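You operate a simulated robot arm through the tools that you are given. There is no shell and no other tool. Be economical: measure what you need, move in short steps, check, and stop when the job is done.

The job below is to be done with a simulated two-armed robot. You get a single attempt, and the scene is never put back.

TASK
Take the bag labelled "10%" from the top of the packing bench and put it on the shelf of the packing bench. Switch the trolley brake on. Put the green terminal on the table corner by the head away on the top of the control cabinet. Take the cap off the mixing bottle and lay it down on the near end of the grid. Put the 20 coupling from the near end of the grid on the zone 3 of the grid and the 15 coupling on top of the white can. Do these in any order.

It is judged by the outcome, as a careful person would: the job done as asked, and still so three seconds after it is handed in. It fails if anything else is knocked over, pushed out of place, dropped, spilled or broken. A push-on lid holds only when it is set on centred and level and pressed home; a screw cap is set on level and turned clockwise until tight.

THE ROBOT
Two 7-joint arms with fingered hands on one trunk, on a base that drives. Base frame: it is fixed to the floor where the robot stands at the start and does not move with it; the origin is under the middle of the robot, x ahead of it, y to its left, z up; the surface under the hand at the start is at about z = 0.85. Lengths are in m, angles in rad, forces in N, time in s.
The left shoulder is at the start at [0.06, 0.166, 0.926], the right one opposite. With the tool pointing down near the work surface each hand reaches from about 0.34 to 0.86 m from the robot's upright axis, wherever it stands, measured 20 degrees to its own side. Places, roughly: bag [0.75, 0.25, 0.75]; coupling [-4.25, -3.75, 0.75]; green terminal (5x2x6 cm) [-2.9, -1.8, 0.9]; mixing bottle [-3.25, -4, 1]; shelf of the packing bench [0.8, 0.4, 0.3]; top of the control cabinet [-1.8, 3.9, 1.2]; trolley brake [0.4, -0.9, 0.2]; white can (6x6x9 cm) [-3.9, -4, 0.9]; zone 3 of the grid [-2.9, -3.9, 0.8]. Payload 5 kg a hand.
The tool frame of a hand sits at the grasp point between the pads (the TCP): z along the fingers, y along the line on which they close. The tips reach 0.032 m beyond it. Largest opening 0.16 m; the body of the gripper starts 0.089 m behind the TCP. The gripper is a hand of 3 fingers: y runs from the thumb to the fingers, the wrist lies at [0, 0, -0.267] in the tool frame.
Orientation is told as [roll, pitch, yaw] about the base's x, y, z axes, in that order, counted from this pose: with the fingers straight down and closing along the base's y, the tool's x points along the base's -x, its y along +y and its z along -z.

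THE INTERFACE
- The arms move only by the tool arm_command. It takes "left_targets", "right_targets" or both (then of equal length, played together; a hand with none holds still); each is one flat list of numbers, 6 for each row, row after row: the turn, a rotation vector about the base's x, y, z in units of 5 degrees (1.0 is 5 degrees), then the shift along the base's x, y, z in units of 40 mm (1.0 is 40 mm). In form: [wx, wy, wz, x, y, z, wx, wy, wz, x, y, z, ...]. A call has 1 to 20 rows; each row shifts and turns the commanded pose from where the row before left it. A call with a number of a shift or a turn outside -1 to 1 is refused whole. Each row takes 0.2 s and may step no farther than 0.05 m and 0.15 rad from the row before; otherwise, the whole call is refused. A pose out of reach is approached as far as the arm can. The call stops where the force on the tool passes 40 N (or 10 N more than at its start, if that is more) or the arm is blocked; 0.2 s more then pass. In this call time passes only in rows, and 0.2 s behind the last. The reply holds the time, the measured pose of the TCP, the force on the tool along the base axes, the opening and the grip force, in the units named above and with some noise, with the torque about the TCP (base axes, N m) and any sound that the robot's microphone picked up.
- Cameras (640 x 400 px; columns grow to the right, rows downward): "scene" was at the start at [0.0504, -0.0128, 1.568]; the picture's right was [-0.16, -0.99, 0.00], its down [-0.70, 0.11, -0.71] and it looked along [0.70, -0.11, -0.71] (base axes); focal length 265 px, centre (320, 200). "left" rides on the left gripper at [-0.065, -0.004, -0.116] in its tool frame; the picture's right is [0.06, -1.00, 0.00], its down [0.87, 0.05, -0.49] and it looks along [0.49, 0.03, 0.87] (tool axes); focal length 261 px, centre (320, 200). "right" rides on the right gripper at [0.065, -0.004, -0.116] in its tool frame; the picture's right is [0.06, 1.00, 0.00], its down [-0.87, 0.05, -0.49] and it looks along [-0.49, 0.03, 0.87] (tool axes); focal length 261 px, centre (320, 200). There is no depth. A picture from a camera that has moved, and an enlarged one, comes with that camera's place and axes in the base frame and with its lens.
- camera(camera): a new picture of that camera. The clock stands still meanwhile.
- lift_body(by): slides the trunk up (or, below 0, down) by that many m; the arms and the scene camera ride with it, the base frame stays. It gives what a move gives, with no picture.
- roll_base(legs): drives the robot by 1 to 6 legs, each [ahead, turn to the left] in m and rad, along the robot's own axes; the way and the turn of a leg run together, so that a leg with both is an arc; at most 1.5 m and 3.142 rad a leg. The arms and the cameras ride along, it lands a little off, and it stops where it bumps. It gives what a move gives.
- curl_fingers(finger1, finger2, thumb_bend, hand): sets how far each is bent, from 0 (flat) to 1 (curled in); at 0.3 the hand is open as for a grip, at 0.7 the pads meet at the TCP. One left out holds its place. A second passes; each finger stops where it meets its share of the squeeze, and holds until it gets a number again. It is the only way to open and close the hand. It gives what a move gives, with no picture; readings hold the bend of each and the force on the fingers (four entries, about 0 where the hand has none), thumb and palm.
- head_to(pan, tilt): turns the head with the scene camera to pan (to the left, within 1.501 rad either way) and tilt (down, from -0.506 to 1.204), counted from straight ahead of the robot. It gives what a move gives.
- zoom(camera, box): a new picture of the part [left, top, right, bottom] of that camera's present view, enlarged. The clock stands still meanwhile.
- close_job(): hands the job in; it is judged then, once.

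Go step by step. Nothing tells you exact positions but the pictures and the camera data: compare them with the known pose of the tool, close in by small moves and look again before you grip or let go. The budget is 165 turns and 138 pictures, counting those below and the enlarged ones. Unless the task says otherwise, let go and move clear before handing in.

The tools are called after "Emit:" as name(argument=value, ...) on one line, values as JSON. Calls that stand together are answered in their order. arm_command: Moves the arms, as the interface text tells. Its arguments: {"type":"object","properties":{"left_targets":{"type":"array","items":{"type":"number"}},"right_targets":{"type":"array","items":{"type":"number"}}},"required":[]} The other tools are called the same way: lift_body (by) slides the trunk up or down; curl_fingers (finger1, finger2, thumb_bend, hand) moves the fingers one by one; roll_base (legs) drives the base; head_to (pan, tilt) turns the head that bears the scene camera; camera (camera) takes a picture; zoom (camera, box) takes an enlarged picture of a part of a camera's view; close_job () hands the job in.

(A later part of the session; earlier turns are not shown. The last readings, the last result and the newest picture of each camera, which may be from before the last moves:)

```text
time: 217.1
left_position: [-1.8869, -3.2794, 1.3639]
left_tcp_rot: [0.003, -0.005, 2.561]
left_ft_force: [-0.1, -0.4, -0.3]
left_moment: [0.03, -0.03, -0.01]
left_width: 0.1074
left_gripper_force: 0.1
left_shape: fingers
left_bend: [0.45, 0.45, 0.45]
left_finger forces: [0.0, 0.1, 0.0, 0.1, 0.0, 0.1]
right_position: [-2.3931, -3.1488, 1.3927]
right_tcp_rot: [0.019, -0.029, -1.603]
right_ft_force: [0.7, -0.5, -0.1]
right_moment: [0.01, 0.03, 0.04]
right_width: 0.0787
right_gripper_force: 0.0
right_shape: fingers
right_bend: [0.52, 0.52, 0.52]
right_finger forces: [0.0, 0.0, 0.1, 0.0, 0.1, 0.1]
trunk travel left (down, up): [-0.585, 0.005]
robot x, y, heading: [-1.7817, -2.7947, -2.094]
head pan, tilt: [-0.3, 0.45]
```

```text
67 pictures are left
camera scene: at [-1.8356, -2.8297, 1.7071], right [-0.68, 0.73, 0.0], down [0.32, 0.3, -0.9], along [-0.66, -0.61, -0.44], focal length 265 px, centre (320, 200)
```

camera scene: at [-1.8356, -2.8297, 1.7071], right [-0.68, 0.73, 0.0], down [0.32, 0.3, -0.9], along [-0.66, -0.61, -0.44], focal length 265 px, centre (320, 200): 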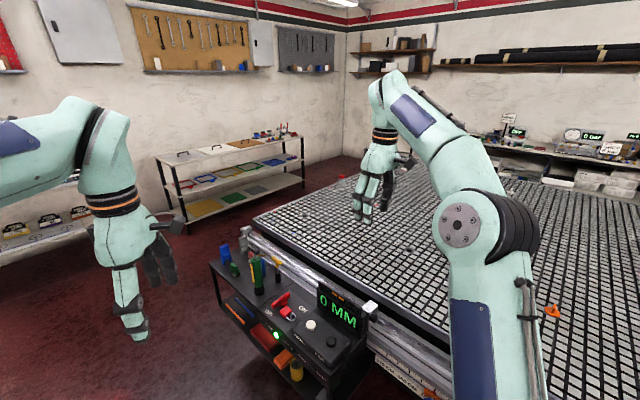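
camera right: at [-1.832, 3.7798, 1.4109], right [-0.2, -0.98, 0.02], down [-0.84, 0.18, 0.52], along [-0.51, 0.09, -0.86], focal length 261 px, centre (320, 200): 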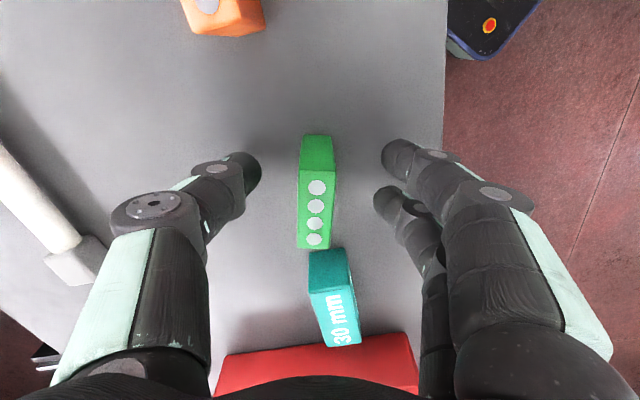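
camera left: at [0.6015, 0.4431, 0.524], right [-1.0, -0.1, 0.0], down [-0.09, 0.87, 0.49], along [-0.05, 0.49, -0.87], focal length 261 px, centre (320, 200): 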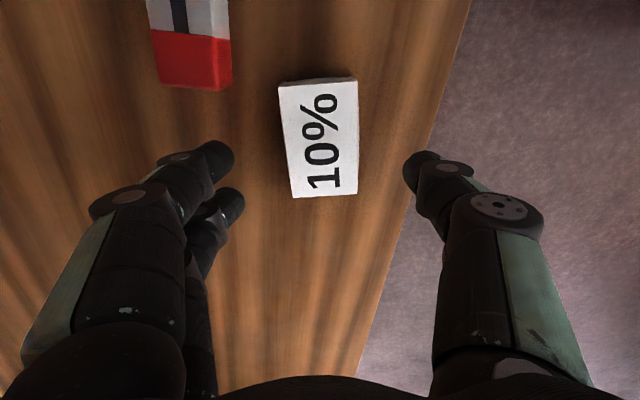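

Emit:
roll_base(legs=[[0, 0.6], [1.1, 0], [1.0, 0], [0, -1.65], [0.8, 0]])

Emit:
head_to(pan=-0.6, tilt=0.55)

Emit:
camera(camera="scene")

```text
time: 237.2
left_position: [-2.8725, -5.0659, 1.3631]
left_tcp_rot: [0.001, -0.004, 1.544]
left_ft_force: [-0.2, -0.2, -0.1]
left_moment: [0.01, -0.02, -0.01]
left_width: 0.1076
left_gripper_force: 0.1
left_shape: fingers
left_bend: [0.45, 0.45, 0.45]
left_finger forces: [0.0, 0.0, 0.1, 0.0, 0.0, 0.0]
right_position: [-3.0291, -4.5672, 1.3928]
right_tcp_rot: [0.02, -0.028, -2.623]
right_ft_force: [0.7, -0.3, 1.2]
right_moment: [-0.01, -0.04, -0.04]
right_width: 0.0787
right_gripper_force: 0.2
right_shape: fingers
right_bend: [0.52, 0.52, 0.52]
right_finger forces: [0.1, 0.0, 0.0, 0.0, 0.1, 0.1]
trunk travel left (down, up): [-0.585, 0.005]
robot x, y, heading: [-2.403, -4.9003, -3.109]
head pan, tilt: [-0.3, 0.45]
```

```text
time: 238.0
left_position: [-2.87, -5.0659, 1.3631]
left_tcp_rot: [0.001, -0.006, 1.544]
left_ft_force: [0.4, -0.2, 0.1]
left_moment: [0.02, 0.0, 0.0]
left_width: 0.1076
left_gripper_force: 0.0
left_shape: fingers
left_bend: [0.45, 0.45, 0.45]
left_finger forces: [0.0, 0.0, 0.0, 0.0, 0.0, 0.0]
right_position: [-3.028, -4.5667, 1.3924]
right_tcp_rot: [0.019, -0.028, -2.621]
right_ft_force: [-0.6, -0.1, -0.6]
right_moment: [-0.01, 0.0, 0.0]
right_width: 0.0787
right_gripper_force: 0.0
right_shape: fingers
right_bend: [0.52, 0.52, 0.52]
right_finger forces: [0.0, 0.0, 0.0, 0.0, 0.0, 0.0]
trunk travel left (down, up): [-0.585, 0.005]
robot x, y, heading: [-2.4037, -4.8999, -3.107]
head pan, tilt: [-0.6, 0.55]
```

```text
66 pictures are left
camera scene: at [-2.4504, -4.8494, 1.6981], right [0.54, 0.84, 0.0], down [0.44, -0.28, -0.85], along [-0.72, 0.46, -0.52], focal length 265 px, centre (320, 200)
```

scene: 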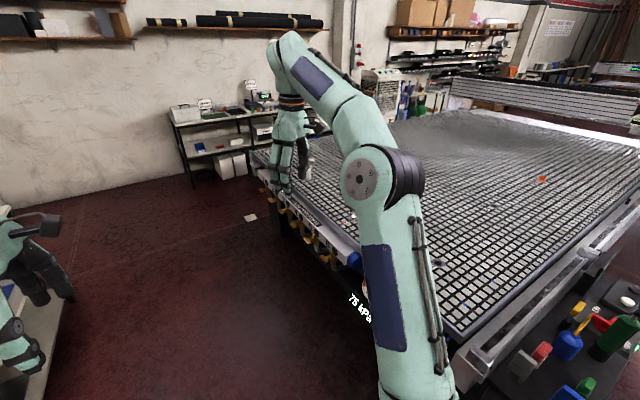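

Emit:
roll_base(legs=[[0.85, 0], [0, -1.55]])

Emit:
head_to(pan=0, tilt=0.75)

Emit:
camera(camera="scene")

```text
time: 246.4
left_position: [-3.4292, -4.4539, 1.3642]
left_tcp_rot: [0.003, -0.004, -0.018]
left_ft_force: [0.9, 0.0, 0.1]
left_moment: [-0.03, 0.01, -0.03]
left_width: 0.1075
left_gripper_force: 0.1
left_shape: fingers
left_bend: [0.45, 0.45, 0.45]
left_finger forces: [0.1, 0.1, 0.1, 0.0, 0.0, 0.1]
right_position: [-2.9326, -4.2917, 1.3924]
right_tcp_rot: [0.018, -0.027, 2.101]
right_ft_force: [0.1, 0.4, -0.3]
right_moment: [0.01, 0.0, -0.01]
right_width: 0.0785
right_gripper_force: 0.1
right_shape: fingers
right_bend: [0.52, 0.52, 0.52]
right_finger forces: [0.1, 0.0, 0.0, 0.1, 0.1, 0.0]
trunk travel left (down, up): [-0.585, 0.005]
robot x, y, heading: [-3.2567, -4.92, 1.614]
head pan, tilt: [-0.6, 0.55]
```

```text
time: 247.4
left_position: [-3.4298, -4.4535, 1.3638]
left_tcp_rot: [0.003, -0.006, -0.018]
left_ft_force: [0.3, 0.5, -0.9]
left_moment: [0.04, 0.02, -0.05]
left_width: 0.1077
left_gripper_force: 0.1
left_shape: fingers
left_bend: [0.45, 0.45, 0.45]
left_finger forces: [0.0, 0.1, 0.1, 0.1, 0.0, 0.0]
right_position: [-2.9336, -4.2916, 1.3924]
right_tcp_rot: [0.019, -0.027, 2.102]
right_ft_force: [0.3, -0.1, 0.4]
right_moment: [0.02, -0.02, 0.01]
right_width: 0.0786
right_gripper_force: 0.2
right_shape: fingers
right_bend: [0.52, 0.52, 0.52]
right_finger forces: [0.0, 0.1, 0.0, 0.1, 0.0, 0.0]
trunk travel left (down, up): [-0.585, 0.005]
robot x, y, heading: [-3.2559, -4.921, 1.611]
head pan, tilt: [0.0, 0.75]
```

```text
65 pictures are left
camera scene: at [-3.2602, -4.8654, 1.6807], right [1.0, 0.04, 0.0], down [0.03, -0.68, -0.73], along [-0.03, 0.73, -0.68], focal length 265 px, centre (320, 200)
```

scene: 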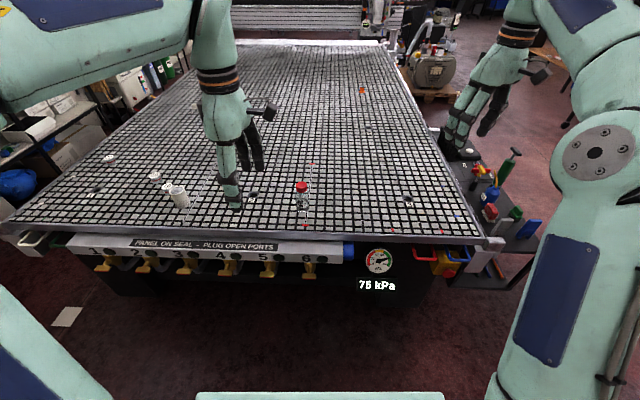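

Emit:
zoom(camera="scene", box=[60, 140, 220, 240])

Emit:
zoom(camera="scene", box=[240, 150, 480, 270])

```text
4.00 times, centred on (140, 190) of scene
camera zoom: at [-3.2602, -4.8654, 1.6807], right [1.0, 0.04, 0.0], down [0.03, -0.68, -0.73], along [-0.03, 0.73, -0.68], focal length 1062 px, centre (1040, 240)
```

zoom: 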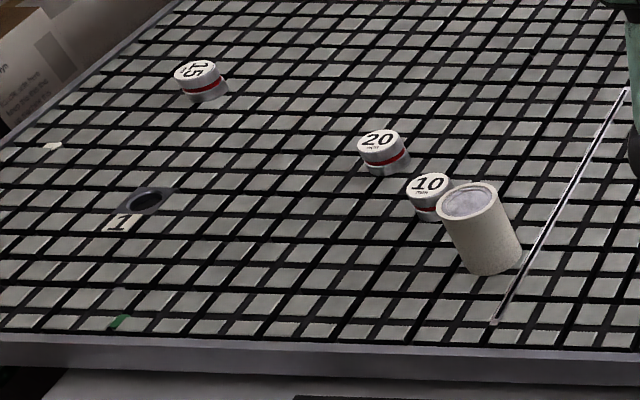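

```text
2.67 times, centred on (360, 210) of scene
camera zoom: at [-3.2602, -4.8654, 1.6807], right [1.0, 0.04, 0.0], down [0.03, -0.68, -0.73], along [-0.03, 0.73, -0.68], focal length 708 px, centre (213, 173)
```

zoom: 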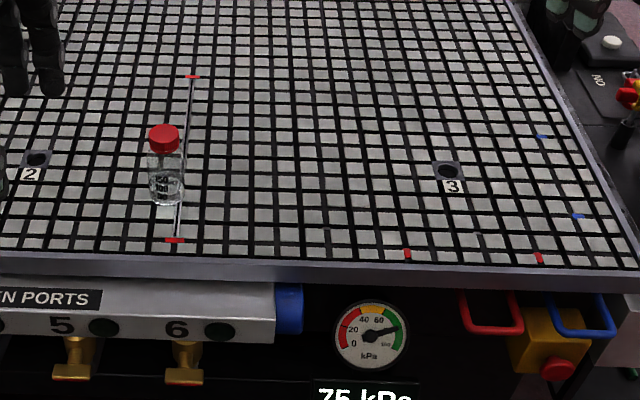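

Emit:
roll_base(legs=[[0, 1.53], [0.98, 0], [0, -1.57], [0.2, 0]])

Emit:
head_to(pan=0.1, tilt=0.8)

Emit:
camera(camera="scene")

```text
time: 261.4
left_position: [-4.3648, -4.2421, 1.3629]
left_tcp_rot: [0.001, -0.004, -0.064]
left_ft_force: [0.1, 0.4, -0.6]
left_moment: [-0.05, 0.0, 0.01]
left_width: 0.1076
left_gripper_force: 0.0
left_shape: fingers
left_bend: [0.45, 0.45, 0.45]
left_finger forces: [0.1, 0.0, 0.0, 0.0, 0.0, 0.0]
right_position: [-3.8613, -4.1028, 1.3923]
right_tcp_rot: [0.022, -0.025, 2.056]
right_ft_force: [1.1, 1.0, 0.3]
right_moment: [-0.04, -0.01, -0.03]
right_width: 0.0784
right_gripper_force: 0.1
right_shape: fingers
right_bend: [0.52, 0.52, 0.52]
right_finger forces: [0.0, 0.0, 0.1, 0.1, 0.0, 0.1]
trunk travel left (down, up): [-0.585, 0.005]
robot x, y, heading: [-4.2163, -4.7158, 1.568]
head pan, tilt: [0.0, 0.75]
```

```text
time: 262.1
left_position: [-4.3656, -4.243, 1.3639]
left_tcp_rot: [0.001, -0.004, -0.066]
left_ft_force: [0.1, -0.7, 0.0]
left_moment: [-0.03, -0.03, 0.0]
left_width: 0.1074
left_gripper_force: 0.0
left_shape: fingers
left_bend: [0.45, 0.45, 0.45]
left_finger forces: [0.0, 0.1, 0.0, 0.0, 0.0, 0.0]
right_position: [-3.8613, -4.1037, 1.3931]
right_tcp_rot: [0.02, -0.028, 2.054]
right_ft_force: [-0.5, -0.8, -0.1]
right_moment: [-0.01, 0.01, -0.01]
right_width: 0.0785
right_gripper_force: 0.0
right_shape: fingers
right_bend: [0.52, 0.52, 0.52]
right_finger forces: [0.0, 0.0, 0.0, 0.1, 0.0, 0.0]
trunk travel left (down, up): [-0.585, 0.005]
robot x, y, heading: [-4.2167, -4.7174, 1.571]
head pan, tilt: [0.099, 0.799]
```

```text
62 pictures are left
camera scene: at [-4.2235, -4.6653, 1.6767], right [1.0, 0.09, 0.0], down [0.07, -0.71, -0.7], along [-0.07, 0.69, -0.72], focal length 265 px, centre (320, 200)
```

scene: 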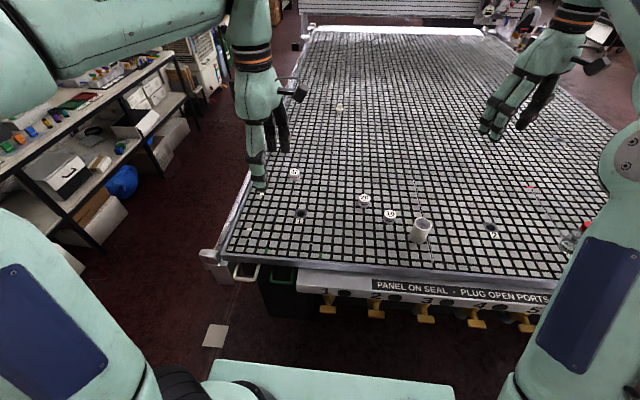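

Emit:
roll_base(legs=[[0.15, 0]])

Emit:
lift_body(by=-0.12)

Emit:
curl_fingers(hand="right", finger1=0.44, finger2=0.44, thumb_bend=0.44)

```text
time: 263.4
left_position: [-4.3645, -4.0892, 1.3629]
left_tcp_rot: [0.001, -0.005, -0.062]
left_ft_force: [-0.5, 0.9, -0.2]
left_moment: [-0.07, -0.01, -0.02]
left_width: 0.1075
left_gripper_force: 0.1
left_shape: fingers
left_bend: [0.45, 0.45, 0.45]
left_finger forces: [0.1, 0.1, 0.0, 0.0, 0.1, 0.1]
right_position: [-3.8617, -3.9506, 1.3921]
right_tcp_rot: [0.02, -0.027, 2.057]
right_ft_force: [0.2, -0.1, -0.5]
right_moment: [-0.07, 0.01, 0.01]
right_width: 0.0789
right_gripper_force: 0.1
right_shape: fingers
right_bend: [0.52, 0.52, 0.52]
right_finger forces: [0.1, 0.1, 0.1, 0.0, 0.1, 0.1]
trunk travel left (down, up): [-0.585, 0.005]
robot x, y, heading: [-4.2194, -4.5638, 1.568]
head pan, tilt: [0.099, 0.799]
```

```text
time: 264.9
left_position: [-4.3652, -4.0916, 1.244]
left_tcp_rot: [0.003, -0.006, -0.063]
left_ft_force: [-0.1, 0.0, 0.3]
left_moment: [-0.01, 0.0, 0.02]
left_width: 0.1076
left_gripper_force: 0.0
left_shape: fingers
left_bend: [0.45, 0.45, 0.45]
left_finger forces: [0.0, 0.1, 0.0, 0.1, 0.1, 0.0]
right_position: [-3.8615, -3.9529, 1.2737]
right_tcp_rot: [0.018, -0.028, 2.056]
right_ft_force: [0.0, 0.7, 0.5]
right_moment: [0.02, 0.01, -0.02]
right_width: 0.0787
right_gripper_force: 0.1
right_shape: fingers
right_bend: [0.52, 0.52, 0.52]
right_finger forces: [0.0, 0.0, 0.0, 0.0, 0.0, 0.1]
trunk travel left (down, up): [-0.465, 0.125]
robot x, y, heading: [-4.2161, -4.5626, 1.569]
head pan, tilt: [0.099, 0.799]
```

```text
time: 265.9
left_position: [-4.3658, -4.0907, 1.2421]
left_tcp_rot: [0.0, -0.006, -0.064]
left_ft_force: [0.4, -0.1, 0.6]
left_moment: [-0.02, 0.0, 0.03]
left_width: 0.1076
left_gripper_force: 0.0
left_shape: fingers
left_bend: [0.45, 0.45, 0.45]
left_finger forces: [0.0, 0.0, 0.1, 0.1, 0.1, 0.0]
right_position: [-3.8618, -3.9526, 1.2726]
right_tcp_rot: [0.019, -0.026, 2.055]
right_ft_force: [-0.5, -0.2, 0.9]
right_moment: [0.0, 0.0, -0.01]
right_width: 0.1112
right_gripper_force: 0.1
right_shape: fingers
right_bend: [0.44, 0.44, 0.44]
right_finger forces: [0.0, 0.0, 0.0, 0.1, 0.0, 0.0]
trunk travel left (down, up): [-0.465, 0.125]
robot x, y, heading: [-4.2152, -4.5646, 1.569]
head pan, tilt: [0.099, 0.799]
```

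Emit:
arm_command(left_targets=[0, 0, 0, -0.22, 0.97, -0.66, 0, 0, 0, -0.22, 0.97, -0.66, 0, 0, 0, -0.22, 0.97, -0.66, 0, 0, 0, -0.22, 0.97, -0.66, 0, 0, 0, -0.22, 0.97, -0.66, 0, 0, 0, -0.22, 0.97, -0.66, 0, 0, 0, -0.22, 0.97, -0.66, 0, 0, 0, -0.22, 0.97, -0.66], right_targets=[0, 0, 0, -0.8, 0.18, -0.76, 0, 0, 0, -0.8, 0.18, -0.76, 0, 0, 0, -0.8, 0.18, -0.76, 0, 0, 0, -0.8, 0.18, -0.76, 0, 0, 0, -0.8, 0.18, -0.76, 0, 0, 0, -0.8, 0.18, -0.76, 0, 0, 0, -0.8, 0.18, -0.76, 0, 0, 0, -0.8, 0.18, -0.76])

Emit:
camera(camera="right")

Emit:
camera(camera="left")

```text
time: 267.8
left_position: [-4.4359, -3.783, 1.028]
left_tcp_rot: [-0.003, -0.005, -0.064]
left_ft_force: [-0.2, 0.6, -0.2]
left_moment: [-0.02, 0.0, -0.01]
left_width: 0.1076
left_gripper_force: 0.0
left_shape: fingers
left_bend: [0.45, 0.45, 0.45]
left_finger forces: [0.1, 0.0, 0.0, 0.1, 0.0, 0.1]
right_position: [-4.1182, -3.8925, 1.0274]
right_tcp_rot: [0.019, -0.026, 2.054]
right_ft_force: [-1.1, 0.3, -0.5]
right_moment: [-0.02, 0.01, 0.04]
right_width: 0.1112
right_gripper_force: 0.1
right_shape: fingers
right_bend: [0.44, 0.44, 0.44]
right_finger forces: [0.0, 0.0, 0.0, 0.0, 0.0, 0.0]
trunk travel left (down, up): [-0.465, 0.125]
robot x, y, heading: [-4.2125, -4.5638, 1.568]
head pan, tilt: [0.099, 0.799]
```

```text
61 pictures are left
camera right: at [-4.0798, -3.9492, 1.1427], right [-0.85, -0.52, 0.02], down [-0.44, 0.74, 0.51], along [-0.28, 0.43, -0.86], focal length 261 px, centre (320, 200)
```

right: 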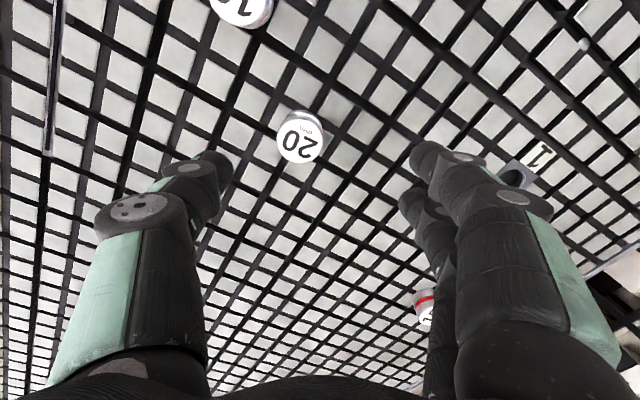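

```text
60 pictures are left
camera left: at [-4.3714, -3.7908, 1.1458], right [-0.13, -0.99, 0.0], down [-0.87, 0.11, 0.49], along [-0.48, 0.06, -0.87], focal length 261 px, centre (320, 200)
```

left: 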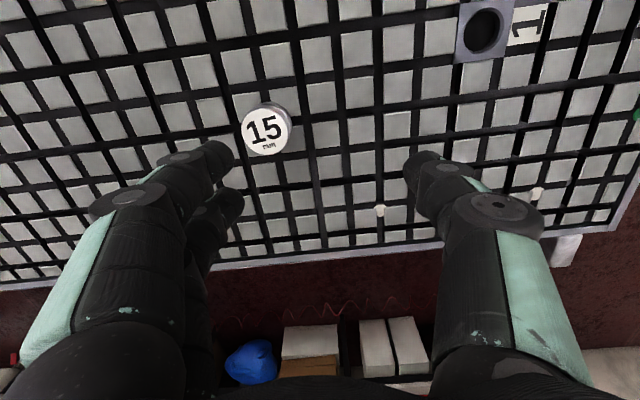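

Emit:
arm_command(left_targets=[0, 0, 0, 0.1, 0.65, -0.6, 0, 0, 0, 0.1, 0.65, -0.6, 0, 0, 0, 0, 0, -0.9, 0, 0, 0, 0, 0, -0.6], right_targets=[0, 0, 0, 0.12, 0.22, -0.6, 0, 0, 0, 0.12, 0.22, -0.6, 0, 0, 0, 0, 0, -0.9, 0, 0, 0, 0, 0, -0.6])

Emit:
camera(camera="right")

Emit:
camera(camera="left")

```text
time: 268.8
left_position: [-4.4034, -3.7646, 0.93]
left_tcp_rot: [0.0, -0.005, -0.062]
left_ft_force: [0.1, 0.1, -0.1]
left_moment: [-0.08, 0.01, 0.01]
left_width: 0.1078
left_gripper_force: 0.0
left_shape: fingers
left_bend: [0.45, 0.45, 0.45]
left_finger forces: [0.0, 0.0, 0.0, 0.1, 0.1, 0.0]
left hand out of reach, approached as far as the arm can: row 1, 2
right_position: [-4.108, -3.8752, 0.9214]
right_tcp_rot: [0.018, -0.029, 2.056]
right_ft_force: [-0.3, 0.0, -0.1]
right_moment: [-0.05, 0.01, 0.03]
right_width: 0.1113
right_gripper_force: 0.1
right_shape: fingers
right_bend: [0.44, 0.44, 0.44]
right_finger forces: [0.0, 0.0, 0.1, 0.1, 0.1, 0.0]
trunk travel left (down, up): [-0.465, 0.125]
robot x, y, heading: [-4.2161, -4.5633, 1.565]
head pan, tilt: [0.099, 0.799]
```

```text
59 pictures are left
camera right: at [-4.0703, -3.9319, 1.0362], right [-0.85, -0.52, 0.02], down [-0.44, 0.74, 0.52], along [-0.28, 0.43, -0.86], focal length 261 px, centre (320, 200)
```

right: 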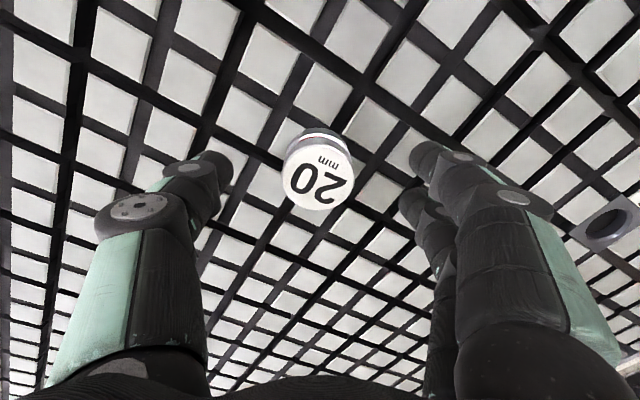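

```text
58 pictures are left
camera left: at [-4.3395, -3.7722, 1.046], right [-0.13, -0.99, 0.0], down [-0.87, 0.11, 0.49], along [-0.48, 0.06, -0.87], focal length 261 px, centre (320, 200)
```

left: 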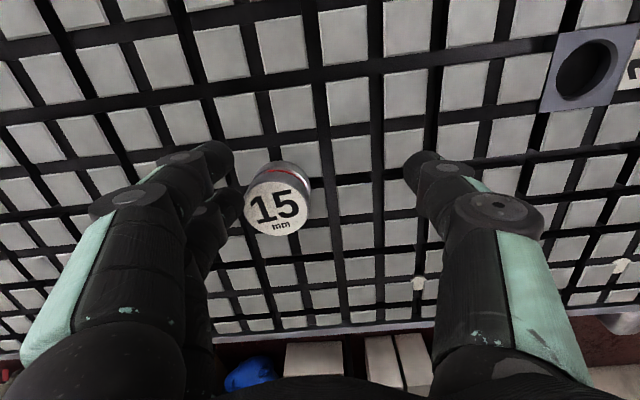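

Emit:
arm_command(right_targets=[0, 0, 0, 0, 0.1, -0.4, 0, 0, 0, 0, 0, -0.3])

Emit:
curl_fingers(hand="right", finger1=0.75, finger2=0.75, thumb_bend=0.75)

Emit:
arm_command(right_targets=[0, 0, 0, 0, 0, 0.4, 0, 0, 0, 0, 0, 0.8, 0, 0, 0, 0, 0, 0.9, 0, 0, 0, 0, 0, 0.9], left_targets=[0, 0, 0, 0, 0, 0.8, 0, 0, 0, 0, 0, 0.8, 0, 0, 0, 0, 0, 0, 0, 0, 0, 0, 0, 0])

Emit:
camera(camera="right")

```text
time: 269.4
left_position: [-4.4038, -3.7651, 0.9294]
left_tcp_rot: [-0.001, -0.005, -0.064]
left_ft_force: [-0.5, 0.9, 0.5]
left_moment: [-0.02, 0.01, -0.01]
left_width: 0.1074
left_gripper_force: 0.2
left_shape: fingers
left_bend: [0.45, 0.45, 0.45]
left_finger forces: [0.0, 0.0, 0.0, 0.1, 0.0, 0.0]
right_position: [-4.1084, -3.873, 0.8922]
right_tcp_rot: [0.02, -0.03, 2.055]
right_ft_force: [0.5, -0.2, -0.5]
right_moment: [0.0, 0.02, 0.04]
right_width: 0.1115
right_gripper_force: 0.0
right_shape: fingers
right_bend: [0.44, 0.44, 0.44]
right_finger forces: [0.0, 0.0, 0.0, 0.0, 0.0, 0.0]
trunk travel left (down, up): [-0.465, 0.125]
robot x, y, heading: [-4.2144, -4.5606, 1.57]
head pan, tilt: [0.099, 0.799]
```

```text
time: 270.4
left_position: [-4.4039, -3.764, 0.929]
left_tcp_rot: [0.001, -0.004, -0.062]
left_ft_force: [-1.1, 0.2, 0.2]
left_moment: [-0.01, 0.0, 0.02]
left_width: 0.1078
left_gripper_force: 0.1
left_shape: fingers
left_bend: [0.45, 0.45, 0.45]
left_finger forces: [0.1, 0.0, 0.0, 0.0, 0.0, 0.0]
right_position: [-4.1085, -3.8719, 0.8929]
right_tcp_rot: [0.02, -0.027, 2.058]
right_ft_force: [-0.5, -0.7, -0.3]
right_moment: [0.0, -0.02, 0.0]
right_width: 0.0441
right_gripper_force: 25.0
right_shape: fingers
right_bend: [0.63, 0.6, 0.65]
right_finger forces: [12.5, 13.0, 0.1, 0.0, 24.9, 0.0]
trunk travel left (down, up): [-0.465, 0.125]
robot x, y, heading: [-4.2171, -4.5672, 1.567]
head pan, tilt: [0.099, 0.799]
```

```text
time: 271.4
left_position: [-4.3983, -3.7666, 0.9913]
left_tcp_rot: [0.005, -0.005, -0.064]
left_ft_force: [-1.0, -0.9, -0.3]
left_moment: [0.0, -0.03, 0.03]
left_width: 0.1077
left_gripper_force: 0.1
left_shape: fingers
left_bend: [0.45, 0.45, 0.45]
left_finger forces: [0.0, 0.0, 0.0, 0.1, 0.0, 0.0]
left hand out of reach, approached as far as the arm can: row 2
right_position: [-4.1094, -3.8727, 1.0143]
right_tcp_rot: [0.019, -0.025, 2.056]
right_ft_force: [0.4, -0.5, -1.5]
right_moment: [0.01, 0.0, 0.0]
right_width: 0.0443
right_gripper_force: 25.3
right_shape: fingers
right_bend: [0.63, 0.6, 0.65]
right_finger forces: [12.6, 13.0, 0.0, 0.1, 24.9, 0.0]
trunk travel left (down, up): [-0.465, 0.125]
robot x, y, heading: [-4.2146, -4.5646, 1.565]
head pan, tilt: [0.099, 0.799]
```

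```text
57 pictures are left
camera right: at [-4.0702, -3.9299, 1.13], right [-0.85, -0.52, 0.02], down [-0.44, 0.74, 0.52], along [-0.28, 0.43, -0.86], focal length 261 px, centre (320, 200)
```

right: 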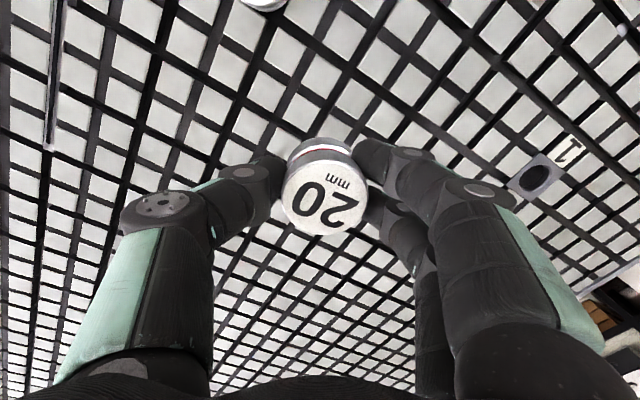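

Emit:
roll_base(legs=[[0.05, 0]])

Emit:
arm_command(left_targets=[0, 0, 0, -0.33, -0.2, -0.7, 0, 0, 0, -0.33, -0.2, -0.7])

Emit:
camera(camera="left")

```text
time: 272.3
left_position: [-4.3972, -3.7142, 0.9893]
left_tcp_rot: [0.0, -0.004, -0.064]
left_ft_force: [0.7, 1.2, -0.7]
left_moment: [-0.03, -0.02, -0.01]
left_width: 0.1073
left_gripper_force: 0.1
left_shape: fingers
left_bend: [0.45, 0.45, 0.45]
left_finger forces: [0.0, 0.0, 0.0, 0.0, 0.0, 0.0]
right_position: [-4.1085, -3.8206, 1.0127]
right_tcp_rot: [0.02, -0.027, 2.055]
right_ft_force: [0.9, 0.3, -2.3]
right_moment: [-0.02, -0.03, -0.01]
right_width: 0.0442
right_gripper_force: 25.4
right_shape: fingers
right_bend: [0.63, 0.6, 0.65]
right_finger forces: [12.7, 12.9, 0.0, 0.0, 24.9, 0.1]
trunk travel left (down, up): [-0.465, 0.125]
robot x, y, heading: [-4.216, -4.5119, 1.564]
head pan, tilt: [0.099, 0.799]
```

```text
time: 272.9
left_position: [-4.4266, -3.7312, 0.9367]
left_tcp_rot: [0.002, -0.005, -0.065]
left_ft_force: [-0.9, 0.5, 0.7]
left_moment: [0.05, 0.01, 0.01]
left_width: 0.1076
left_gripper_force: 0.1
left_shape: fingers
left_bend: [0.45, 0.45, 0.45]
left_finger forces: [0.0, 0.1, 0.0, 0.1, 0.0, 0.0]
right_position: [-4.1093, -3.8222, 1.0136]
right_tcp_rot: [0.019, -0.026, 2.055]
right_ft_force: [-0.5, -0.2, -1.0]
right_moment: [0.04, 0.0, 0.04]
right_width: 0.0443
right_gripper_force: 25.0
right_shape: fingers
right_bend: [0.63, 0.6, 0.65]
right_finger forces: [12.5, 13.0, 0.0, 0.0, 24.9, 0.1]
trunk travel left (down, up): [-0.465, 0.125]
robot x, y, heading: [-4.2158, -4.5148, 1.569]
head pan, tilt: [0.099, 0.799]
```

```text
56 pictures are left
camera left: at [-4.3627, -3.7397, 1.0533], right [-0.13, -0.99, 0.0], down [-0.87, 0.11, 0.49], along [-0.48, 0.06, -0.87], focal length 261 px, centre (320, 200)
```

left: 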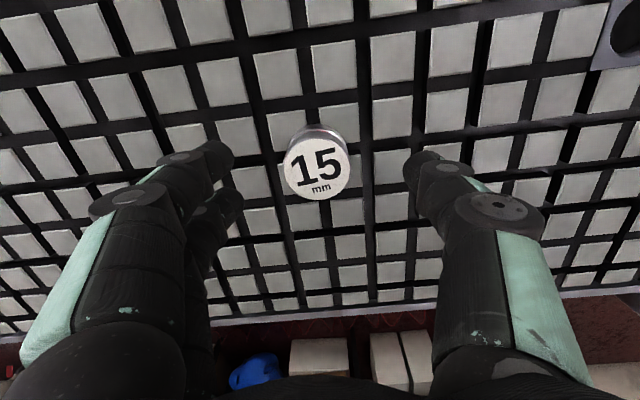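

Emit:
arm_command(left_targets=[0, 0, 0, 0, 0.05, -0.6, 0, 0, 0, 0, 0, -0.5])

Emit:
curl_fingers(hand="left", finger1=0.75, finger2=0.75, thumb_bend=0.75)

Emit:
arm_command(left_targets=[0, 0, 0, 0, 0, 0.4, 0, 0, 0, 0, -0.2, 0.8, 0, 0, 0, 0, -0.4, 0.9, 0, 0, 0, 0, -0.4, 0.9, 0, 0, 0, 0.2, -0.4, 0.9, 0, 0, 0, 0.2, -0.4, 0.9], right_targets=[0, 0, 0, 0, 0, 0.8, 0, 0, 0, 0.3, 0, 0.8, 0, 0, 0, 0.3, 0, 0.6, 0, 0, 0, 0.3, 0, 0.6, 0, 0, 0, 0.2, -0.4, 0, 0, 0, 0, 0, -0.4, 0])

Emit:
camera(camera="left")

```text
time: 273.5
left_position: [-4.4245, -3.7314, 0.891]
left_tcp_rot: [0.003, -0.005, -0.063]
left_ft_force: [-0.7, -0.5, -0.3]
left_moment: [-0.01, 0.02, -0.01]
left_width: 0.1077
left_gripper_force: 0.1
left_shape: fingers
left_bend: [0.45, 0.45, 0.45]
left_finger forces: [0.0, 0.1, 0.0, 0.1, 0.0, 0.1]
right_position: [-4.1073, -3.822, 1.0146]
right_tcp_rot: [0.02, -0.027, 2.056]
right_ft_force: [1.1, 0.6, -2.5]
right_moment: [-0.01, 0.01, -0.01]
right_width: 0.0444
right_gripper_force: 24.9
right_shape: fingers
right_bend: [0.63, 0.6, 0.65]
right_finger forces: [12.7, 13.0, 0.0, 0.0, 24.9, 0.1]
trunk travel left (down, up): [-0.465, 0.125]
robot x, y, heading: [-4.212, -4.5115, 1.568]
head pan, tilt: [0.099, 0.799]
```

```text
time: 274.5
left_position: [-4.4238, -3.7307, 0.8911]
left_tcp_rot: [0.002, -0.006, -0.064]
left_ft_force: [0.3, 0.0, -0.3]
left_moment: [0.03, 0.0, 0.02]
left_width: 0.0396
left_gripper_force: 23.0
left_shape: fingers
left_bend: [0.65, 0.59, 0.65]
left_finger forces: [11.1, 12.7, 0.1, 0.0, 22.6, 0.1]
right_position: [-4.109, -3.822, 1.0142]
right_tcp_rot: [0.018, -0.026, 2.057]
right_ft_force: [0.2, -0.3, -1.1]
right_moment: [-0.02, -0.02, -0.02]
right_width: 0.0444
right_gripper_force: 24.9
right_shape: fingers
right_bend: [0.63, 0.6, 0.65]
right_finger forces: [12.6, 13.0, 0.1, 0.0, 24.9, 0.1]
trunk travel left (down, up): [-0.465, 0.125]
robot x, y, heading: [-4.2122, -4.5098, 1.565]
head pan, tilt: [0.099, 0.799]
```

```text
time: 275.9
left_position: [-4.4088, -3.8053, 1.0843]
left_tcp_rot: [0.002, -0.004, -0.066]
left_ft_force: [0.1, 0.6, -1.7]
left_moment: [0.03, 0.0, -0.03]
left_width: 0.0395
left_gripper_force: 23.0
left_shape: fingers
left_bend: [0.65, 0.59, 0.66]
left_finger forces: [11.2, 12.8, 0.0, 0.0, 22.4, 0.0]
right_position: [-4.0623, -3.8546, 1.1265]
right_tcp_rot: [0.021, -0.028, 2.056]
right_ft_force: [0.0, -0.9, -1.8]
right_moment: [0.03, -0.03, 0.01]
right_width: 0.0444
right_gripper_force: 25.4
right_shape: fingers
right_bend: [0.63, 0.6, 0.65]
right_finger forces: [12.6, 13.1, 0.0, 0.0, 24.8, 0.0]
trunk travel left (down, up): [-0.465, 0.125]
robot x, y, heading: [-4.2128, -4.5113, 1.567]
head pan, tilt: [0.099, 0.799]
```

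```text
55 pictures are left
camera left: at [-4.3454, -3.8134, 1.2013], right [-0.13, -0.99, 0.0], down [-0.87, 0.11, 0.49], along [-0.48, 0.06, -0.87], focal length 261 px, centre (320, 200)
```

left: 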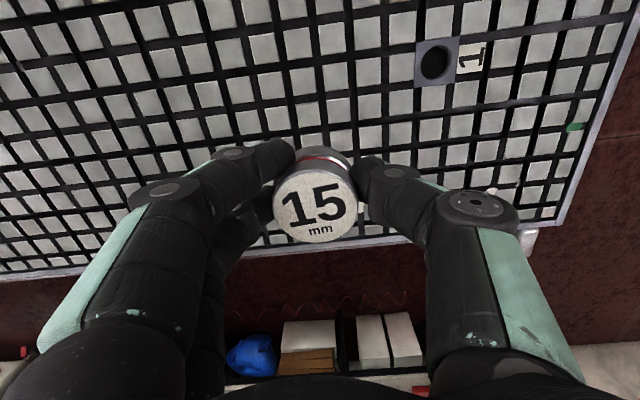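

Emit:
roll_base(legs=[[-0.45, 0], [0, -1.57], [0.52, 0], [0, 1.57], [0.2, 0]])

Emit:
camera(camera="scene")

Emit:
camera(camera="left")

```text
time: 290.4
left_position: [-3.8763, -4.0667, 1.0821]
left_tcp_rot: [-0.001, -0.004, -0.073]
left_ft_force: [0.4, 0.6, -1.8]
left_moment: [-0.05, 0.02, 0.0]
left_width: 0.0381
left_gripper_force: 21.2
left_shape: fingers
left_bend: [0.65, 0.59, 0.66]
left_finger forces: [11.5, 11.7, 0.0, 0.0, 20.4, 0.0]
right_position: [-3.53, -4.1185, 1.1253]
right_tcp_rot: [0.02, -0.026, 2.047]
right_ft_force: [0.2, 1.0, -1.7]
right_moment: [-0.08, -0.03, 0.02]
right_width: 0.0432
right_gripper_force: 23.1
right_shape: fingers
right_bend: [0.63, 0.6, 0.66]
right_finger forces: [9.2, 12.9, 0.0, 0.0, 23.6, 0.0]
trunk travel left (down, up): [-0.465, 0.125]
robot x, y, heading: [-3.6898, -4.7743, 1.557]
head pan, tilt: [0.099, 0.799]
```

```text
54 pictures are left
camera scene: at [-3.6961, -4.7258, 1.5566], right [1.0, 0.09, 0.0], down [0.06, -0.72, -0.7], along [-0.06, 0.69, -0.72], focal length 265 px, centre (320, 200)
```

scene: 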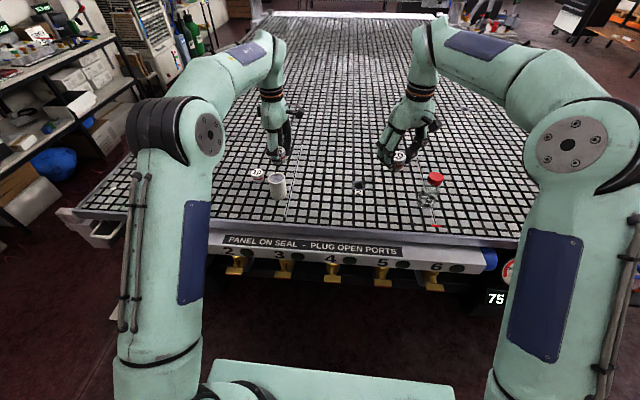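

```text
53 pictures are left
camera left: at [-3.813, -4.0749, 1.1991], right [-0.13, -0.99, 0.0], down [-0.87, 0.12, 0.49], along [-0.48, 0.07, -0.87], focal length 261 px, centre (320, 200)
```

left: 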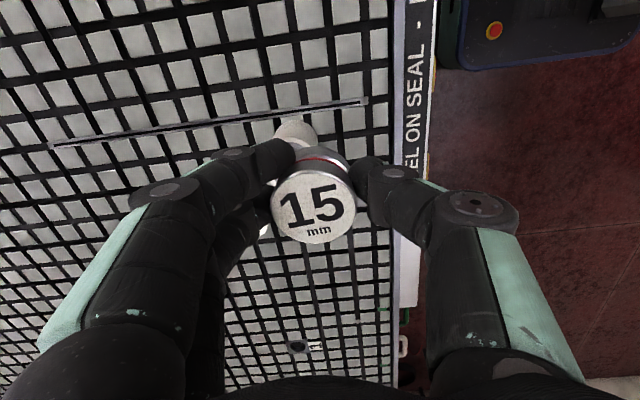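

Emit:
zoom(camera="scene", box=[230, 130, 330, 210])

```text
5.00 times, centred on (280, 170) of scene
camera zoom: at [-3.6961, -4.7258, 1.5566], right [1.0, 0.09, 0.0], down [0.06, -0.72, -0.7], along [-0.06, 0.69, -0.72], focal length 1327 px, centre (520, 350)
```

zoom: 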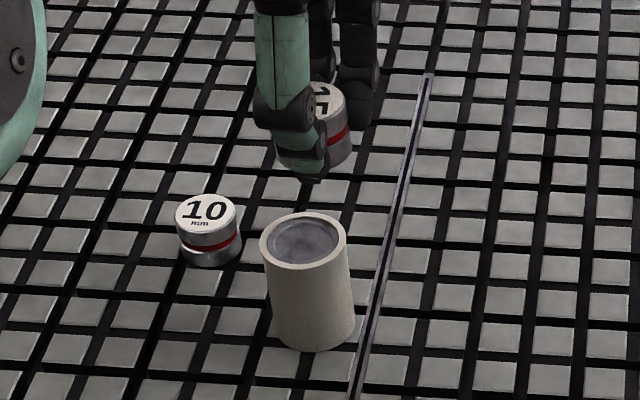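

Emit:
arm_command(left_targets=[0, 0, 0, -0.4, 0.2, 0, 0, 0, 0, -0.37, 0.22, 0, 0, 0, 0, 0, 0, -0.8, 0, 0, 0, 0, 0, -0.8, 0, 0, 0, 0, 0, -0.4])

Emit:
zoom(camera="scene", box=[240, 140, 320, 210])

Emit:
camera(camera="left")

```text
time: 291.6
left_position: [-3.9077, -4.0524, 1.0015]
left_tcp_rot: [-0.001, -0.005, -0.073]
left_ft_force: [-0.1, -1.3, -0.9]
left_moment: [-0.05, -0.02, -0.02]
left_width: 0.0386
left_gripper_force: 21.9
left_shape: fingers
left_bend: [0.65, 0.59, 0.66]
left_finger forces: [11.5, 11.7, 0.0, 0.0, 20.3, 0.0]
right_position: [-3.5296, -4.1207, 1.1254]
right_tcp_rot: [0.018, -0.028, 2.047]
right_ft_force: [0.0, -0.2, -1.6]
right_moment: [-0.01, 0.01, 0.01]
right_width: 0.0434
right_gripper_force: 22.9
right_shape: fingers
right_bend: [0.63, 0.6, 0.66]
right_finger forces: [9.4, 12.9, 0.1, 0.0, 23.7, 0.0]
trunk travel left (down, up): [-0.465, 0.125]
robot x, y, heading: [-3.6898, -4.7795, 1.554]
head pan, tilt: [0.099, 0.799]
```

```text
5.71 times, centred on (280, 175) of scene
camera zoom: at [-3.6959, -4.7271, 1.5567], right [1.0, 0.09, 0.0], down [0.06, -0.71, -0.7], along [-0.06, 0.69, -0.72], focal length 1517 px, centre (549, 343)
```

zoom: 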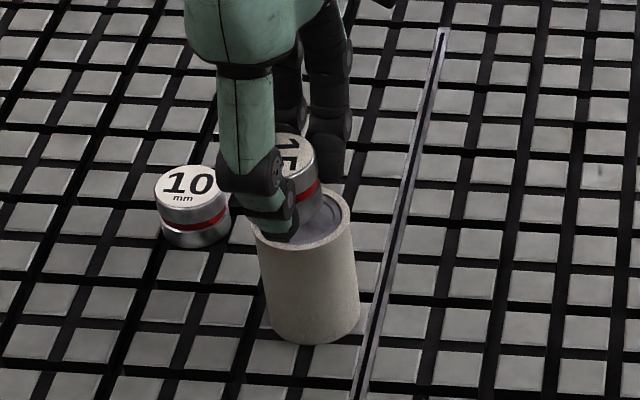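

```text
50 pictures are left
camera left: at [-3.8435, -4.0599, 1.1186], right [-0.13, -0.99, 0.0], down [-0.87, 0.12, 0.49], along [-0.48, 0.07, -0.87], focal length 261 px, centre (320, 200)
```

left: 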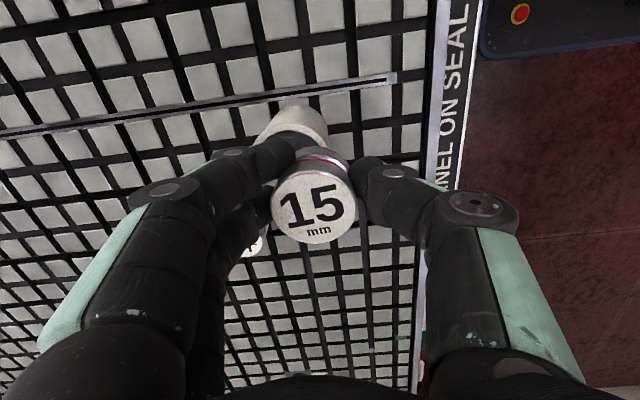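

Emit:
arm_command(left_targets=[0, 0, 0, 0.02, 0.3, 0.1, 0, 0, 0, 0.02, 0.27, 0])

Emit:
zoom(camera="left", box=[220, 70, 420, 250])

Emit:
zoom(camera="scene", box=[240, 140, 320, 210])

```text
time: 292.2
left_position: [-3.9052, -4.0291, 1.0069]
left_tcp_rot: [0.0, -0.005, -0.071]
left_ft_force: [0.5, 0.4, -1.4]
left_moment: [-0.02, -0.06, -0.01]
left_width: 0.0383
left_gripper_force: 22.6
left_shape: fingers
left_bend: [0.65, 0.59, 0.66]
left_finger forces: [11.4, 11.8, 0.0, 0.0, 20.3, 0.1]
right_position: [-3.5306, -4.1208, 1.1258]
right_tcp_rot: [0.017, -0.025, 2.047]
right_ft_force: [-0.4, 1.1, -1.2]
right_moment: [0.01, -0.01, 0.02]
right_width: 0.0433
right_gripper_force: 23.0
right_shape: fingers
right_bend: [0.63, 0.6, 0.66]
right_finger forces: [9.3, 12.9, 0.0, 0.1, 23.6, 0.0]
trunk travel left (down, up): [-0.465, 0.125]
robot x, y, heading: [-3.6877, -4.7787, 1.556]
head pan, tilt: [0.099, 0.799]
```

```text
2.22 times, centred on (320, 160) of left
camera zoom: at [-3.8415, -4.037, 1.1236], right [-0.13, -0.99, 0.0], down [-0.87, 0.12, 0.49], along [-0.48, 0.07, -0.87], focal length 579 px, centre (320, 289)
```

zoom: 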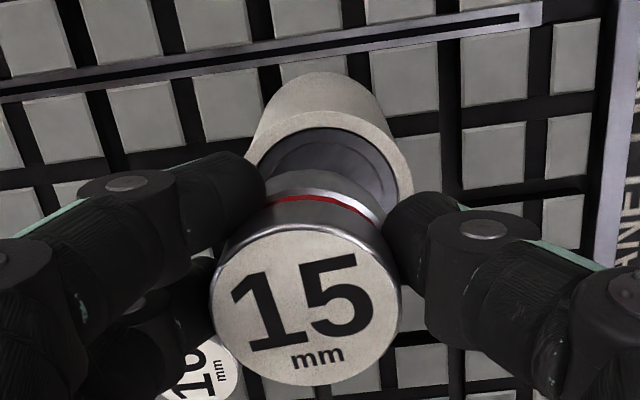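

```text
5.71 times, centred on (280, 175) of scene
camera zoom: at [-3.6958, -4.7271, 1.5567], right [1.0, 0.09, 0.0], down [0.06, -0.71, -0.7], along [-0.06, 0.69, -0.72], focal length 1517 px, centre (549, 343)
```

zoom: 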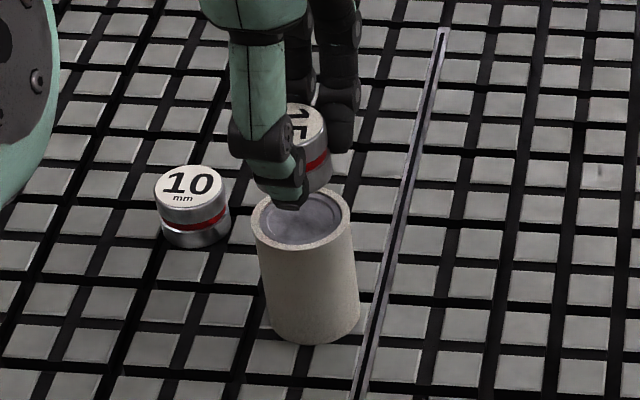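

Emit:
arm_command(left_targets=[0, 0, 0, -0.03, -0.15, -0.25, 0, 0, 0, 0, 0, -0.25])

Emit:
zoom(camera="left", box=[220, 70, 420, 250])

Emit:
zoom(camera="scene", box=[240, 140, 320, 210])

```text
time: 292.8
left_position: [-3.9074, -4.0343, 0.9863]
left_tcp_rot: [0.0, -0.005, -0.073]
left_ft_force: [0.4, 0.6, -1.1]
left_moment: [-0.03, -0.02, -0.01]
left_width: 0.0384
left_gripper_force: 21.9
left_shape: fingers
left_bend: [0.65, 0.59, 0.66]
left_finger forces: [11.4, 11.8, 0.0, 0.0, 20.2, 0.0]
right_position: [-3.5306, -4.1205, 1.1254]
right_tcp_rot: [0.019, -0.025, 2.047]
right_ft_force: [-0.1, -0.5, -1.8]
right_moment: [-0.01, 0.0, 0.03]
right_width: 0.0433
right_gripper_force: 22.9
right_shape: fingers
right_bend: [0.63, 0.6, 0.66]
right_finger forces: [9.3, 12.9, 0.0, 0.0, 23.6, 0.0]
trunk travel left (down, up): [-0.465, 0.125]
robot x, y, heading: [-3.6876, -4.7803, 1.561]
head pan, tilt: [0.099, 0.799]
```

```text
2.22 times, centred on (320, 160) of left
camera zoom: at [-3.8431, -4.0432, 1.1036], right [-0.13, -0.99, 0.0], down [-0.87, 0.12, 0.49], along [-0.48, 0.07, -0.87], focal length 579 px, centre (320, 289)
```

zoom: 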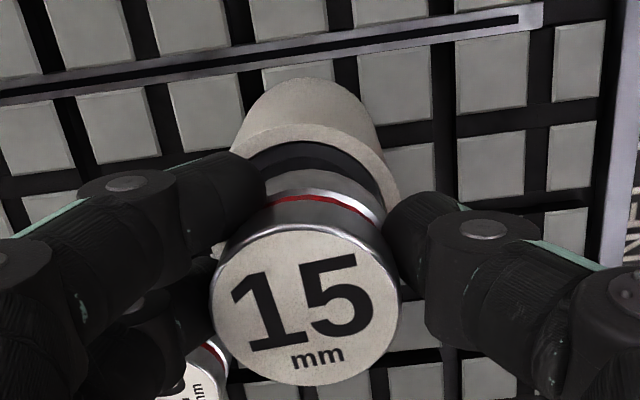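

```text
5.71 times, centred on (280, 175) of scene
camera zoom: at [-3.6959, -4.7271, 1.5567], right [1.0, 0.09, 0.0], down [0.06, -0.71, -0.7], along [-0.06, 0.69, -0.72], focal length 1517 px, centre (549, 343)
```

zoom: 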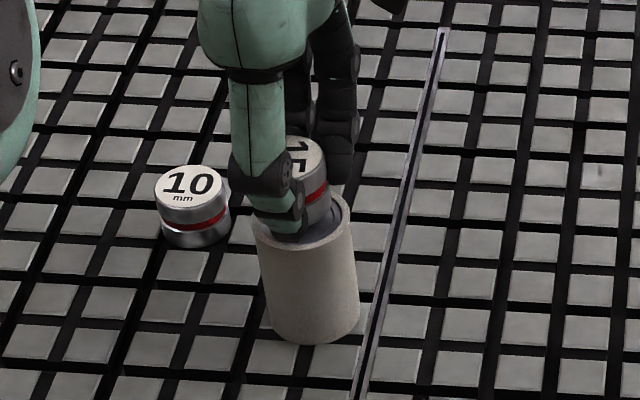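

Emit:
arm_command(left_targets=[0, 0, 0, 0, 0, -0.06, 0, 0, 0, 0, 0, -0.06, 0, 0, 0, 0, 0, -0.06, 0, 0, 0, 0, 0, -0.06])

Emit:
zoom(camera="scene", box=[240, 140, 320, 210])

```text
time: 293.8
left_position: [-3.9064, -4.0362, 0.9768]
left_tcp_rot: [0.0, -0.004, -0.069]
left_ft_force: [0.3, 0.0, -1.5]
left_moment: [0.02, 0.01, -0.01]
left_width: 0.0383
left_gripper_force: 21.5
left_shape: fingers
left_bend: [0.65, 0.59, 0.66]
left_finger forces: [11.5, 11.9, 0.0, 0.0, 20.2, 0.1]
right_position: [-3.5305, -4.1208, 1.1256]
right_tcp_rot: [0.02, -0.026, 2.048]
right_ft_force: [-0.1, 0.6, -1.3]
right_moment: [0.01, -0.03, -0.01]
right_width: 0.0431
right_gripper_force: 22.9
right_shape: fingers
right_bend: [0.63, 0.6, 0.66]
right_finger forces: [9.3, 12.9, 0.1, 0.0, 23.6, 0.1]
trunk travel left (down, up): [-0.465, 0.125]
robot x, y, heading: [-3.6901, -4.7778, 1.556]
head pan, tilt: [0.099, 0.799]
```

```text
5.71 times, centred on (280, 175) of scene
camera zoom: at [-3.6958, -4.7273, 1.5567], right [1.0, 0.09, 0.0], down [0.06, -0.71, -0.7], along [-0.06, 0.69, -0.72], focal length 1517 px, centre (549, 343)
```

zoom: 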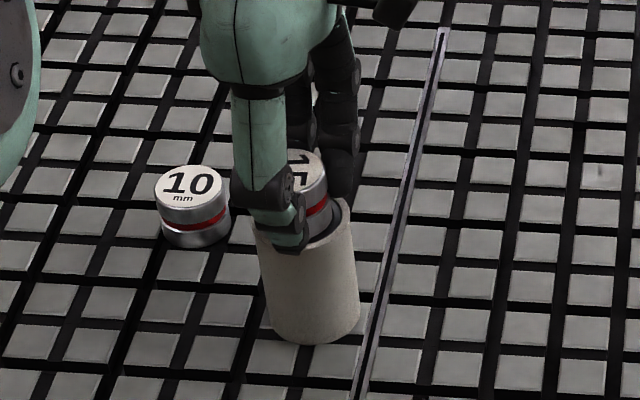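

Emit:
arm_command(left_targets=[0, 0, 0, 0, 0.05, -0.06, 0, 0, 0, 0, 0, -0.06, 0, 0, 0, 0, 0, -0.06, 0, 0, 0, 0, 0, -0.06, 0, 0, 0, 0, 0, -0.06])

Emit:
zoom(camera="left", box=[220, 70, 420, 250])

```text
time: 295.2
left_position: [-3.9066, -4.0305, 0.9722]
left_tcp_rot: [0.012, -0.007, -0.072]
left_ft_force: [0.8, -3.3, 17.7]
left_moment: [-0.01, 0.08, 0.06]
left_width: 0.0373
left_gripper_force: 26.5
left_shape: fingers
left_bend: [0.67, 0.61, 0.67]
left_finger forces: [13.6, 13.8, 0.0, 0.0, 25.6, 0.0]
right_position: [-3.5302, -4.1218, 1.1248]
right_tcp_rot: [0.018, -0.027, 2.048]
right_ft_force: [-0.7, 0.2, -1.3]
right_moment: [-0.04, 0.01, 0.02]
right_width: 0.0434
right_gripper_force: 22.6
right_shape: fingers
right_bend: [0.63, 0.6, 0.66]
right_finger forces: [9.3, 12.9, 0.0, 0.0, 23.6, 0.1]
trunk travel left (down, up): [-0.465, 0.125]
robot x, y, heading: [-3.686, -4.7785, 1.557]
head pan, tilt: [0.099, 0.799]
stopped in row 5 (left hand): the force on the tool passed its limit at 40 N (the readings are from after the stop); the commanded pose is now the measured one
```

```text
2.22 times, centred on (320, 160) of left
camera zoom: at [-3.8432, -4.0408, 1.0887], right [-0.13, -0.99, -0.01], down [-0.87, 0.11, 0.49], along [-0.48, 0.08, -0.87], focal length 579 px, centre (320, 289)
```

zoom: 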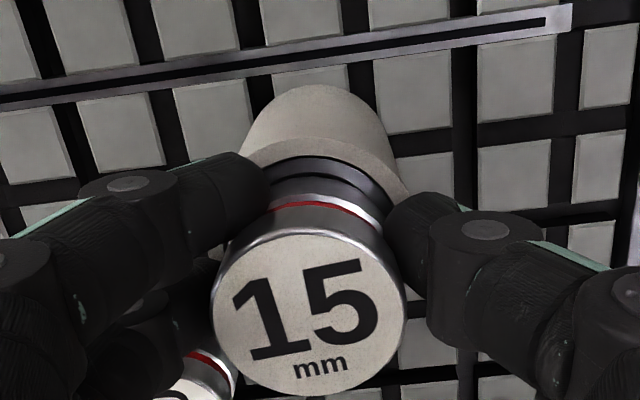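

Emit:
arm_command(left_targets=[0, 0, 0, 0, -0.05, 0.04])

Emit:
curl_fingers(hand="left", finger1=0.57, finger2=0.52, thumb_bend=0.57)

Emit:
zoom(camera="left", box=[220, 70, 420, 250])

```text
time: 295.6
left_position: [-3.9073, -4.032, 0.9701]
left_tcp_rot: [0.012, -0.005, -0.073]
left_ft_force: [0.2, 4.7, 16.1]
left_moment: [0.36, 0.04, 0.0]
left_width: 0.0372
left_gripper_force: 26.2
left_shape: fingers
left_bend: [0.67, 0.61, 0.67]
left_finger forces: [15.2, 15.8, 0.0, 0.1, 21.1, 0.0]
right_position: [-3.5294, -4.1218, 1.1256]
right_tcp_rot: [0.019, -0.029, 2.048]
right_ft_force: [-0.5, -0.5, -1.4]
right_moment: [0.05, -0.02, 0.01]
right_width: 0.0435
right_gripper_force: 23.0
right_shape: fingers
right_bend: [0.63, 0.6, 0.66]
right_finger forces: [9.3, 12.8, 0.1, 0.0, 23.6, 0.0]
trunk travel left (down, up): [-0.465, 0.125]
robot x, y, heading: [-3.6928, -4.778, 1.56]
head pan, tilt: [0.099, 0.799]
```

```text
time: 296.6
left_position: [-3.907, -4.0345, 0.9718]
left_tcp_rot: [0.008, -0.005, -0.073]
left_ft_force: [0.7, -1.7, 21.1]
left_moment: [0.46, -0.33, -0.07]
left_width: 0.0515
left_gripper_force: 10.7
left_shape: fingers
left_bend: [0.65, 0.52, 0.56]
left_finger forces: [20.6, 0.0, 0.0, 0.0, 0.0, 0.0]
right_position: [-3.5298, -4.1226, 1.1266]
right_tcp_rot: [0.02, -0.028, 2.049]
right_ft_force: [0.1, -0.4, -0.7]
right_moment: [-0.03, -0.02, 0.0]
right_width: 0.0435
right_gripper_force: 23.2
right_shape: fingers
right_bend: [0.63, 0.6, 0.66]
right_finger forces: [9.3, 12.9, 0.1, 0.0, 23.5, 0.0]
trunk travel left (down, up): [-0.465, 0.125]
robot x, y, heading: [-3.6896, -4.7788, 1.558]
head pan, tilt: [0.099, 0.799]
```

```text
2.22 times, centred on (320, 160) of left
camera zoom: at [-3.8432, -4.0435, 1.0887], right [-0.13, -0.99, -0.01], down [-0.87, 0.11, 0.49], along [-0.48, 0.07, -0.87], focal length 579 px, centre (320, 289)
```

zoom: 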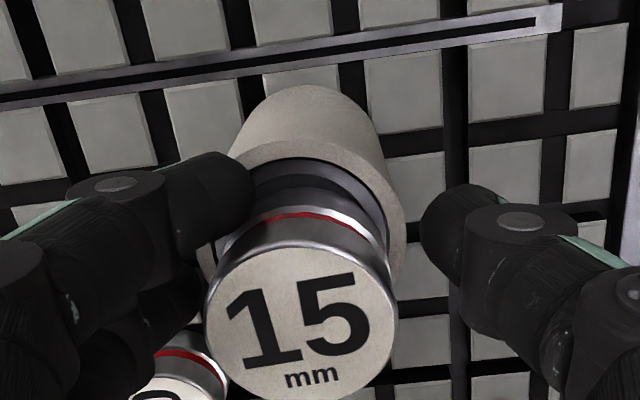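

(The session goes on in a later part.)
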